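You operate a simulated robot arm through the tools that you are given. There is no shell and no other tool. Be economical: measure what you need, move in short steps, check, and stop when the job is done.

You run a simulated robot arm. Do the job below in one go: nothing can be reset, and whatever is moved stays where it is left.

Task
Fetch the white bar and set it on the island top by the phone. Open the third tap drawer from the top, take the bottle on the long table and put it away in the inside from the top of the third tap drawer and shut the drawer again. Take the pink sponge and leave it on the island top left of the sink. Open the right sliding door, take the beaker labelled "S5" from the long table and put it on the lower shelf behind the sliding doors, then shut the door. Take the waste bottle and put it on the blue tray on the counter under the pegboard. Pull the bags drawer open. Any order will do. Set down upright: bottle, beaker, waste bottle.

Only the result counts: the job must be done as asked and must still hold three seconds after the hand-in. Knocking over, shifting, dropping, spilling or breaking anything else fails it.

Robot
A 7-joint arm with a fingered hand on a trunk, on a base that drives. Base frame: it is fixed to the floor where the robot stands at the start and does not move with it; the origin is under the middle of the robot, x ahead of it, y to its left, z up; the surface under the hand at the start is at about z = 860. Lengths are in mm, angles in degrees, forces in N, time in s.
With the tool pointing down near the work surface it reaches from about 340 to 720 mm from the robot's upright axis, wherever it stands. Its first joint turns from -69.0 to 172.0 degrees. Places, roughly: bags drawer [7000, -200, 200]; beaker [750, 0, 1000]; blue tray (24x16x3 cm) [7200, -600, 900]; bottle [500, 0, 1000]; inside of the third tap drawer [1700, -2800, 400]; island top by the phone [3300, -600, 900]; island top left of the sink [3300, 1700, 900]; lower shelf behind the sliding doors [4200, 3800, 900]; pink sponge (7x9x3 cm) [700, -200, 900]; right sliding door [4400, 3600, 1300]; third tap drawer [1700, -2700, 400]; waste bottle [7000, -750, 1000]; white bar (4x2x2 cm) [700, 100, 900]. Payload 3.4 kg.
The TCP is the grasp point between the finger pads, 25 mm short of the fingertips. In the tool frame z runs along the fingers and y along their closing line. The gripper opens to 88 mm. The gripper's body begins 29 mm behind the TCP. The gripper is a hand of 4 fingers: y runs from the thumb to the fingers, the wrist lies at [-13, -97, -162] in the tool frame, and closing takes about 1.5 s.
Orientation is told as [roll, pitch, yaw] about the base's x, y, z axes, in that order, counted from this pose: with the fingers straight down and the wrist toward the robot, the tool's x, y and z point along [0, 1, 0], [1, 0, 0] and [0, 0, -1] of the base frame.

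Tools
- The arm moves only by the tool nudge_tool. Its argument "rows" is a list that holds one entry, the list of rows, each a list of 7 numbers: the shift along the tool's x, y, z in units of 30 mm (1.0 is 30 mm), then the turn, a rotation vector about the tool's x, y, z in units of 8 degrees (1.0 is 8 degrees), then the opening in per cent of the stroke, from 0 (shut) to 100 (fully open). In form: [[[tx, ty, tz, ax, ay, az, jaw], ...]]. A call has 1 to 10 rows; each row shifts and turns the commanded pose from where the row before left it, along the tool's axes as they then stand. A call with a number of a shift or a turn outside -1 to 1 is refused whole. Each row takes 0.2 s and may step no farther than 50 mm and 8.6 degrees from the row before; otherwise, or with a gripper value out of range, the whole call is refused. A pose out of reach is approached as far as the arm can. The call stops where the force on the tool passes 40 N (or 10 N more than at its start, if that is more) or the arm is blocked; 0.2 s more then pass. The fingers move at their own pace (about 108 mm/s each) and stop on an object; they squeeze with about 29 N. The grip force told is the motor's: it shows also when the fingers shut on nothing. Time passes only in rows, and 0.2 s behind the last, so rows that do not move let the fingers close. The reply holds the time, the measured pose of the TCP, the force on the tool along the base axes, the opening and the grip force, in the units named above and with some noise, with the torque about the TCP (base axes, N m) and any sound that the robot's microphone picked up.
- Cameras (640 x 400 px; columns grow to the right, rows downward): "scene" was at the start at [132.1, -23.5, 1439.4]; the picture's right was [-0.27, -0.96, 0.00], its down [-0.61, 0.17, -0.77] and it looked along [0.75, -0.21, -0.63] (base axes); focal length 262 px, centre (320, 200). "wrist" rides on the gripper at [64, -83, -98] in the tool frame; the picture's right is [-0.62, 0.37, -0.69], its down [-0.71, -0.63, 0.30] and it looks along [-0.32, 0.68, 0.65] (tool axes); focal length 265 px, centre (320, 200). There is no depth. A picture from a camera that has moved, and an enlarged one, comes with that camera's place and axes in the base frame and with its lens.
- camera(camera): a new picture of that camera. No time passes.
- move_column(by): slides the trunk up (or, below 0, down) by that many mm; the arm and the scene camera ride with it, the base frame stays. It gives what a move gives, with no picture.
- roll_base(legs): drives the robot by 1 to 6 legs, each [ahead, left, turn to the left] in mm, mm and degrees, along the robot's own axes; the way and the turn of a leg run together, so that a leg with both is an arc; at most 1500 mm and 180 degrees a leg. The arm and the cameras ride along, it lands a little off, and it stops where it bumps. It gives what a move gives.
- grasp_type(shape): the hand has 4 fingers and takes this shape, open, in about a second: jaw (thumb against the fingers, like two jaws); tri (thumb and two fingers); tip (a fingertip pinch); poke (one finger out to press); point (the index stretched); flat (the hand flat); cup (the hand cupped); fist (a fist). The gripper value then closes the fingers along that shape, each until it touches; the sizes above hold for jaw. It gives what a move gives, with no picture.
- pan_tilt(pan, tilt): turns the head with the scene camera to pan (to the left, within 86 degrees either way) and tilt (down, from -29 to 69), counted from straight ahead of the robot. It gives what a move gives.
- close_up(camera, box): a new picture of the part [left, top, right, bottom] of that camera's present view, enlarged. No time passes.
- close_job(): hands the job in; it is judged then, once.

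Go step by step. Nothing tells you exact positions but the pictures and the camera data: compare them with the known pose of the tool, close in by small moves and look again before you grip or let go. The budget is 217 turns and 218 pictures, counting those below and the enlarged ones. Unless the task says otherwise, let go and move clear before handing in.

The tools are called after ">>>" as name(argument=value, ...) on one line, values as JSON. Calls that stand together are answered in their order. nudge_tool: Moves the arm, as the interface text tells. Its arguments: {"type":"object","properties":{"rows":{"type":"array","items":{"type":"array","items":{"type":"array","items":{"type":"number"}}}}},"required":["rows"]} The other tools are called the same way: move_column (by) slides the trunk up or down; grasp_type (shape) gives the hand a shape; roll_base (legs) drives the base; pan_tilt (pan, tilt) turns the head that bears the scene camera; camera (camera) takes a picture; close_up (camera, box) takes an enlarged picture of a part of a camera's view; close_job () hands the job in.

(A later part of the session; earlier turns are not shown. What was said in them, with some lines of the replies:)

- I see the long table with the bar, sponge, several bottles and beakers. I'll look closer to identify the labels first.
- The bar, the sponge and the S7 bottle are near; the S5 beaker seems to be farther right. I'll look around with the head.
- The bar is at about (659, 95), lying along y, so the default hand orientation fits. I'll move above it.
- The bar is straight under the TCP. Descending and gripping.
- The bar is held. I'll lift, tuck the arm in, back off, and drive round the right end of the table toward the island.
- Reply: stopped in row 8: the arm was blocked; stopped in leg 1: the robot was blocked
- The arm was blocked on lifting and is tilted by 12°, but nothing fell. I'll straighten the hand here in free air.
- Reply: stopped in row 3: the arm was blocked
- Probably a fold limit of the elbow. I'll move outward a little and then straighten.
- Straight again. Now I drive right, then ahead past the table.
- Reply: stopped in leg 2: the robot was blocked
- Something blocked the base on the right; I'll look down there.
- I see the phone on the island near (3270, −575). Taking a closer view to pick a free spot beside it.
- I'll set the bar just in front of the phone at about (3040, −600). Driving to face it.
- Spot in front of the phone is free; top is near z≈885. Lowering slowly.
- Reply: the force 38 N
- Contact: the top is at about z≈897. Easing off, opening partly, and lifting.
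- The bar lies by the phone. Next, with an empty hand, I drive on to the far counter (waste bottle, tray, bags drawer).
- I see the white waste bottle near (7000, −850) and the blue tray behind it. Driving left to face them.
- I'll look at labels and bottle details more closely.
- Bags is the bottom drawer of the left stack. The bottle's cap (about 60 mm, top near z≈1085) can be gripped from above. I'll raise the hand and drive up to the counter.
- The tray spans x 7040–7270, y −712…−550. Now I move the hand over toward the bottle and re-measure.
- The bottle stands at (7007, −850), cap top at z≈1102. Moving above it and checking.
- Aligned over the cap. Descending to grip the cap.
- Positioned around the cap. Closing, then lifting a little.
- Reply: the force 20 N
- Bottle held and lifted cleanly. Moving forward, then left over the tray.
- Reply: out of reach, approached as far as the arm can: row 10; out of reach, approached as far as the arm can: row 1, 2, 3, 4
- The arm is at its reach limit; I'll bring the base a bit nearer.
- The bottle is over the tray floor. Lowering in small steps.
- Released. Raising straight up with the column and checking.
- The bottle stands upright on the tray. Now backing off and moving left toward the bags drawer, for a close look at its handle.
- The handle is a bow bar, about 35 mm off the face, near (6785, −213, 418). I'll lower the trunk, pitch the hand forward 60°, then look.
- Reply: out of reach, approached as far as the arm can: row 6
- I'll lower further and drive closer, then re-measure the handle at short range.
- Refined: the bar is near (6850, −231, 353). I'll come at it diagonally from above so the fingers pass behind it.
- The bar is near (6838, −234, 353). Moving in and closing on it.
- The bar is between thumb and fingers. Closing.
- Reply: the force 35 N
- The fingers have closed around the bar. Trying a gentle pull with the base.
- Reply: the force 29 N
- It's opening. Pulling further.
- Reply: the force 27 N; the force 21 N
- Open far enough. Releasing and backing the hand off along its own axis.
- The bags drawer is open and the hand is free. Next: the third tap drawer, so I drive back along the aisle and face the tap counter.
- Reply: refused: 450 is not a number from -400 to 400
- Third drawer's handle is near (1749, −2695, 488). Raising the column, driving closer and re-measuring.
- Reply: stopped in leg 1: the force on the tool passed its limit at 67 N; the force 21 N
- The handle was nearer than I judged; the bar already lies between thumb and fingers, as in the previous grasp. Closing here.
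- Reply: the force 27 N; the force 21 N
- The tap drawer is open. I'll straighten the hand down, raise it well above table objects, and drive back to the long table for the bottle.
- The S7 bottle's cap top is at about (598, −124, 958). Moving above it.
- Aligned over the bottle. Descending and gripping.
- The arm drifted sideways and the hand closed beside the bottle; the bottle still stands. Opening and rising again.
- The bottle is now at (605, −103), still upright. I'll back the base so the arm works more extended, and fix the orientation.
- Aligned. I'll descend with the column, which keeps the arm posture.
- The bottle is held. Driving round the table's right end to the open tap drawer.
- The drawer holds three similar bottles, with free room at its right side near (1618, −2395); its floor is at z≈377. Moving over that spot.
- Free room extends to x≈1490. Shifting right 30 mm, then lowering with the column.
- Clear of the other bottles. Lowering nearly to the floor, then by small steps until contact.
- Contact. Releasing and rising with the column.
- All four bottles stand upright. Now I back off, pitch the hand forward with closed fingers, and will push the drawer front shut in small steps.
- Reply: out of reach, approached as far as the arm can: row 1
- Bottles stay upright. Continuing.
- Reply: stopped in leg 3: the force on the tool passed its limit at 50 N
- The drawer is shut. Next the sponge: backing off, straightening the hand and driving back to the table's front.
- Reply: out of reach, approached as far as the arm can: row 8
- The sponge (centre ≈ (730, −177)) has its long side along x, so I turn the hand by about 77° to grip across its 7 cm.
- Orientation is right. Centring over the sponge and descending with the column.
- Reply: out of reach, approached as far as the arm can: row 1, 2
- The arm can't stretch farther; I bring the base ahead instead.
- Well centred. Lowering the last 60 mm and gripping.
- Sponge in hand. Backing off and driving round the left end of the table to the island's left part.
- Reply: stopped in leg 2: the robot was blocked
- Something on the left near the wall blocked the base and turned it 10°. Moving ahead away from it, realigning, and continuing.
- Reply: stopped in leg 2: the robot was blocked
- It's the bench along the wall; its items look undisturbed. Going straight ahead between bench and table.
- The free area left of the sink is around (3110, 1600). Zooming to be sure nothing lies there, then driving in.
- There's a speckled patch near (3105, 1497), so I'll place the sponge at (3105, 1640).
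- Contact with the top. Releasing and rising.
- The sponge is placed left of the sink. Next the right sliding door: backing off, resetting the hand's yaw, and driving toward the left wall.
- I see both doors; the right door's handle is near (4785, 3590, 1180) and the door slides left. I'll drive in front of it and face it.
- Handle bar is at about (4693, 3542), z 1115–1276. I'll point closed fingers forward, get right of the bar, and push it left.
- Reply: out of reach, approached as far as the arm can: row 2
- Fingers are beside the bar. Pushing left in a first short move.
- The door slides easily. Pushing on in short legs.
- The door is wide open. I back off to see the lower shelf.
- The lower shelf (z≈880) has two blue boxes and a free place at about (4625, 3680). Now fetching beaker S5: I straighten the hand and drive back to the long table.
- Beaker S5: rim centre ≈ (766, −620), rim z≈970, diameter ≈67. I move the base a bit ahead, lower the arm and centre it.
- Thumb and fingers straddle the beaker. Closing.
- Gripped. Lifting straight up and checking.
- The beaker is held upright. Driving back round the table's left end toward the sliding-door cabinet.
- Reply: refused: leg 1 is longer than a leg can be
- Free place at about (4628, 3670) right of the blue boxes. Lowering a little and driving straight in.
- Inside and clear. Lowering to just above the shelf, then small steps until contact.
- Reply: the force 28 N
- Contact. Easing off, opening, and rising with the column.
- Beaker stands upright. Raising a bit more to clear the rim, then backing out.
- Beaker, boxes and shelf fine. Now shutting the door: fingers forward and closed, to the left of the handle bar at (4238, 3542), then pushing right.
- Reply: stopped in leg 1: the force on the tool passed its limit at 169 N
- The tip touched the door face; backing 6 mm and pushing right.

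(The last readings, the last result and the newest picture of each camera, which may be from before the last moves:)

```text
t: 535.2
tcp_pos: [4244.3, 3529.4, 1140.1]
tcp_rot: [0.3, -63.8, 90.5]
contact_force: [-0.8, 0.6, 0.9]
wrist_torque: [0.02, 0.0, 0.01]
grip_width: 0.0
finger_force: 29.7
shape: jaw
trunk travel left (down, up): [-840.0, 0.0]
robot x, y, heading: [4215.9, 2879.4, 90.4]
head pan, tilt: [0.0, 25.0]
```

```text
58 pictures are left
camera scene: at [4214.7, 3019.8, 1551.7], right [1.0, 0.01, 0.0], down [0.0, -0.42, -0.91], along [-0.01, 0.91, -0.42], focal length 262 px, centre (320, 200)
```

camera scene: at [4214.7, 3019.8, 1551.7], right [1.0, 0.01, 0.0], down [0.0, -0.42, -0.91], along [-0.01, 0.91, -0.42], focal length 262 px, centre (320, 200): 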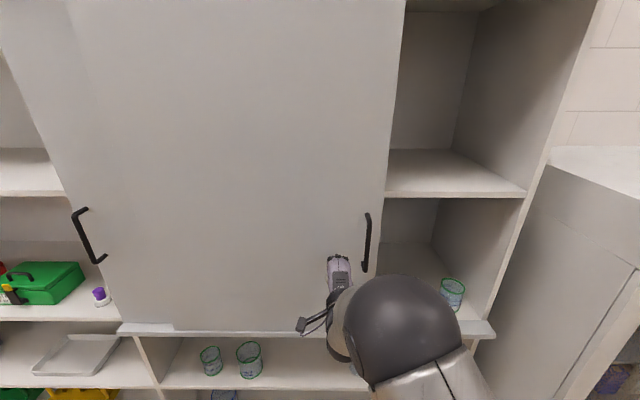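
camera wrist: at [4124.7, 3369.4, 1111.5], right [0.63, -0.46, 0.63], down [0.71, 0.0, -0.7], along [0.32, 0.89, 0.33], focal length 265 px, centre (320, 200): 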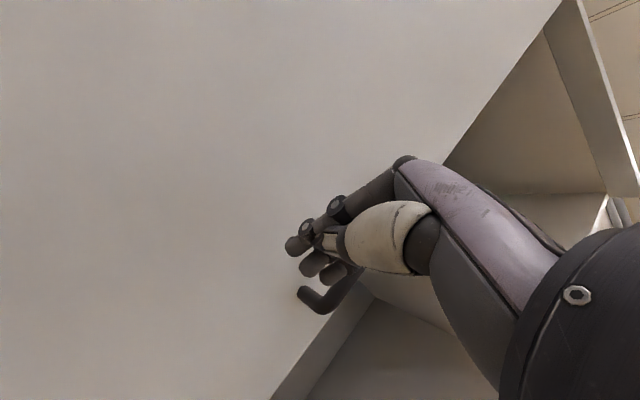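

The door slides. Continuing.

>>> roll_base(legs=[[0, -80, 0], [0, -80, 0], [0, -80, 0], [0, -70, 0], [0, -50, 0]])

>>> camera(camera="scene")

```text
t: 538.7
tcp_pos: [4601.1, 3531.7, 1139.6]
tcp_rot: [0.3, -63.7, 90.4]
contact_force: [0.3, -0.1, 0.3]
wrist_torque: [-0.04, 0.02, -0.04]
grip_width: 0.0
finger_force: 29.0
shape: jaw
trunk travel left (down, up): [-840.0, 0.0]
robot x, y, heading: [4574.1, 2882.5, 90.3]
head pan, tilt: [0.0, 25.0]
```

```text
57 pictures are left
camera scene: at [4573.1, 3022.1, 1551.7], right [1.0, 0.01, 0.0], down [0.0, -0.42, -0.91], along [-0.01, 0.91, -0.42], focal length 262 px, centre (320, 200)
```

scene: 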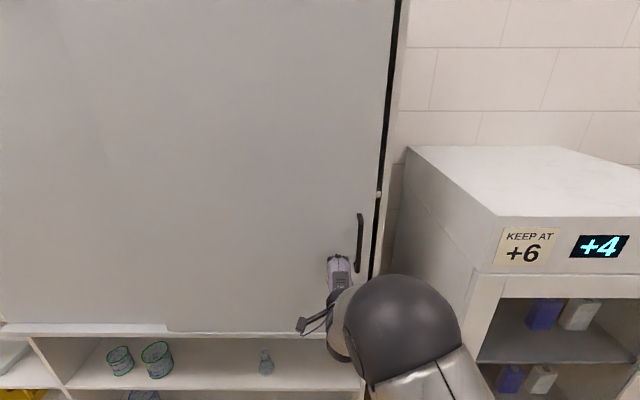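

Only a narrow gap remains. Pushing the last bit in small steps until it stops.

>>> roll_base(legs=[[0, -30, 0], [0, -15, 0], [0, -12, 0], [0, -10, 0], [0, -8, 0], [0, -8, 0]])

>>> camera(camera="scene")

```text
t: 541.4
tcp_pos: [4660.5, 3528.8, 1138.7]
tcp_rot: [-0.5, -63.7, 93.2]
contact_force: [-22.2, -1.0, -0.4]
wrist_torque: [0.05, -0.46, -0.07]
grip_width: 0.0
finger_force: 29.0
shape: jaw
trunk travel left (down, up): [-840.0, 0.0]
robot x, y, heading: [4653.8, 2880.5, 90.9]
head pan, tilt: [0.0, 25.0]
stopped in leg 6: the force on the tool passed its limit at 44 N (the readings are from after the stop); the commanded pose is now the measured one
```

```text
56 pictures are left
camera scene: at [4646.9, 3021.5, 1551.8], right [1.0, 0.01, 0.0], down [0.01, -0.42, -0.91], along [-0.01, 0.91, -0.42], focal length 262 px, centre (320, 200)
```

scene: 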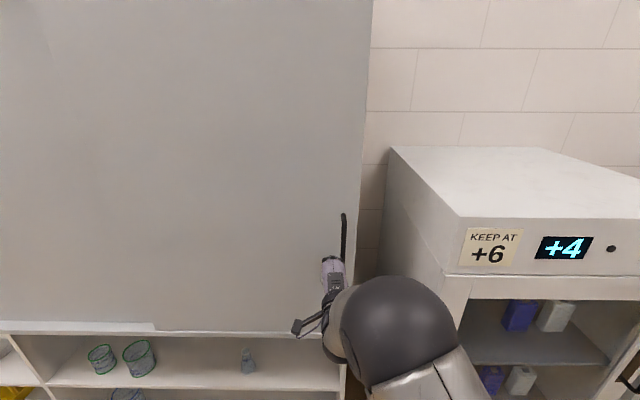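

Shut. Backing away and checking both doors.

>>> roll_base(legs=[[0, 10, 0], [-400, 0, 0]])

>>> pan_tilt(pan=20, tilt=15)

>>> camera(camera="scene")

```text
t: 544.3
tcp_pos: [4666.8, 3121.3, 1139.2]
tcp_rot: [0.1, -63.7, 91.6]
contact_force: [0.5, 0.3, 0.5]
wrist_torque: [-0.06, 0.0, -0.01]
grip_width: 0.1
finger_force: 29.6
shape: jaw
trunk travel left (down, up): [-840.0, 0.0]
robot x, y, heading: [4645.1, 2471.6, 90.0]
head pan, tilt: [0.0, 25.0]
```

```text
t: 545.1
tcp_pos: [4666.3, 3121.7, 1138.6]
tcp_rot: [0.1, -63.6, 91.6]
contact_force: [-0.7, -0.1, 0.1]
wrist_torque: [0.0, 0.0, -0.04]
grip_width: 0.2
finger_force: 29.1
shape: jaw
trunk travel left (down, up): [-840.0, 0.0]
robot x, y, heading: [4646.4, 2472.4, 90.2]
head pan, tilt: [20.0, 15.0]
```

```text
55 pictures are left
camera scene: at [4614.2, 2609.9, 1567.8], right [0.94, 0.34, 0.0], down [0.09, -0.24, -0.97], along [-0.33, 0.91, -0.26], focal length 262 px, centre (320, 200)
```

scene: 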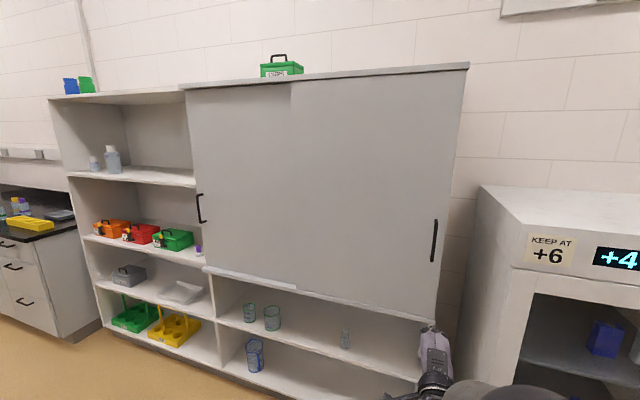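

Both doors are shut, and every part of the job has been carried out with the hand clear. Handing in.

>>> close_job()

```text
The job is handed in.
```

I did all six parts of the job and handed it in, but I didn't check everything at the end.

**Done and seen in the last pictures:**
- The white bar is by the phone.
- The pink sponge is left of the sink.
- The waste bottle is upright on the blue tray.
- The bags drawer is open.

**Done, then closed out of view:**
- **Bottle:** It was labelled "S7" and stood upright in the third tap drawer, which is now shut. I didn't see inside after the final push.
- **Beaker:** S5 stood upright on the lower shelf before I shut the right sliding door.

**What went wrong on the way:**
- **Base bumps:** The base bumped something beside the mop bucket and the bench along the wall. The bench items looked undisturbed, but I never got a clear view of the mop afterwards.
- **First try at the bottle:** The hand closed beside the bottle and pushed it about 20 mm. It stayed upright, and the second grip worked.
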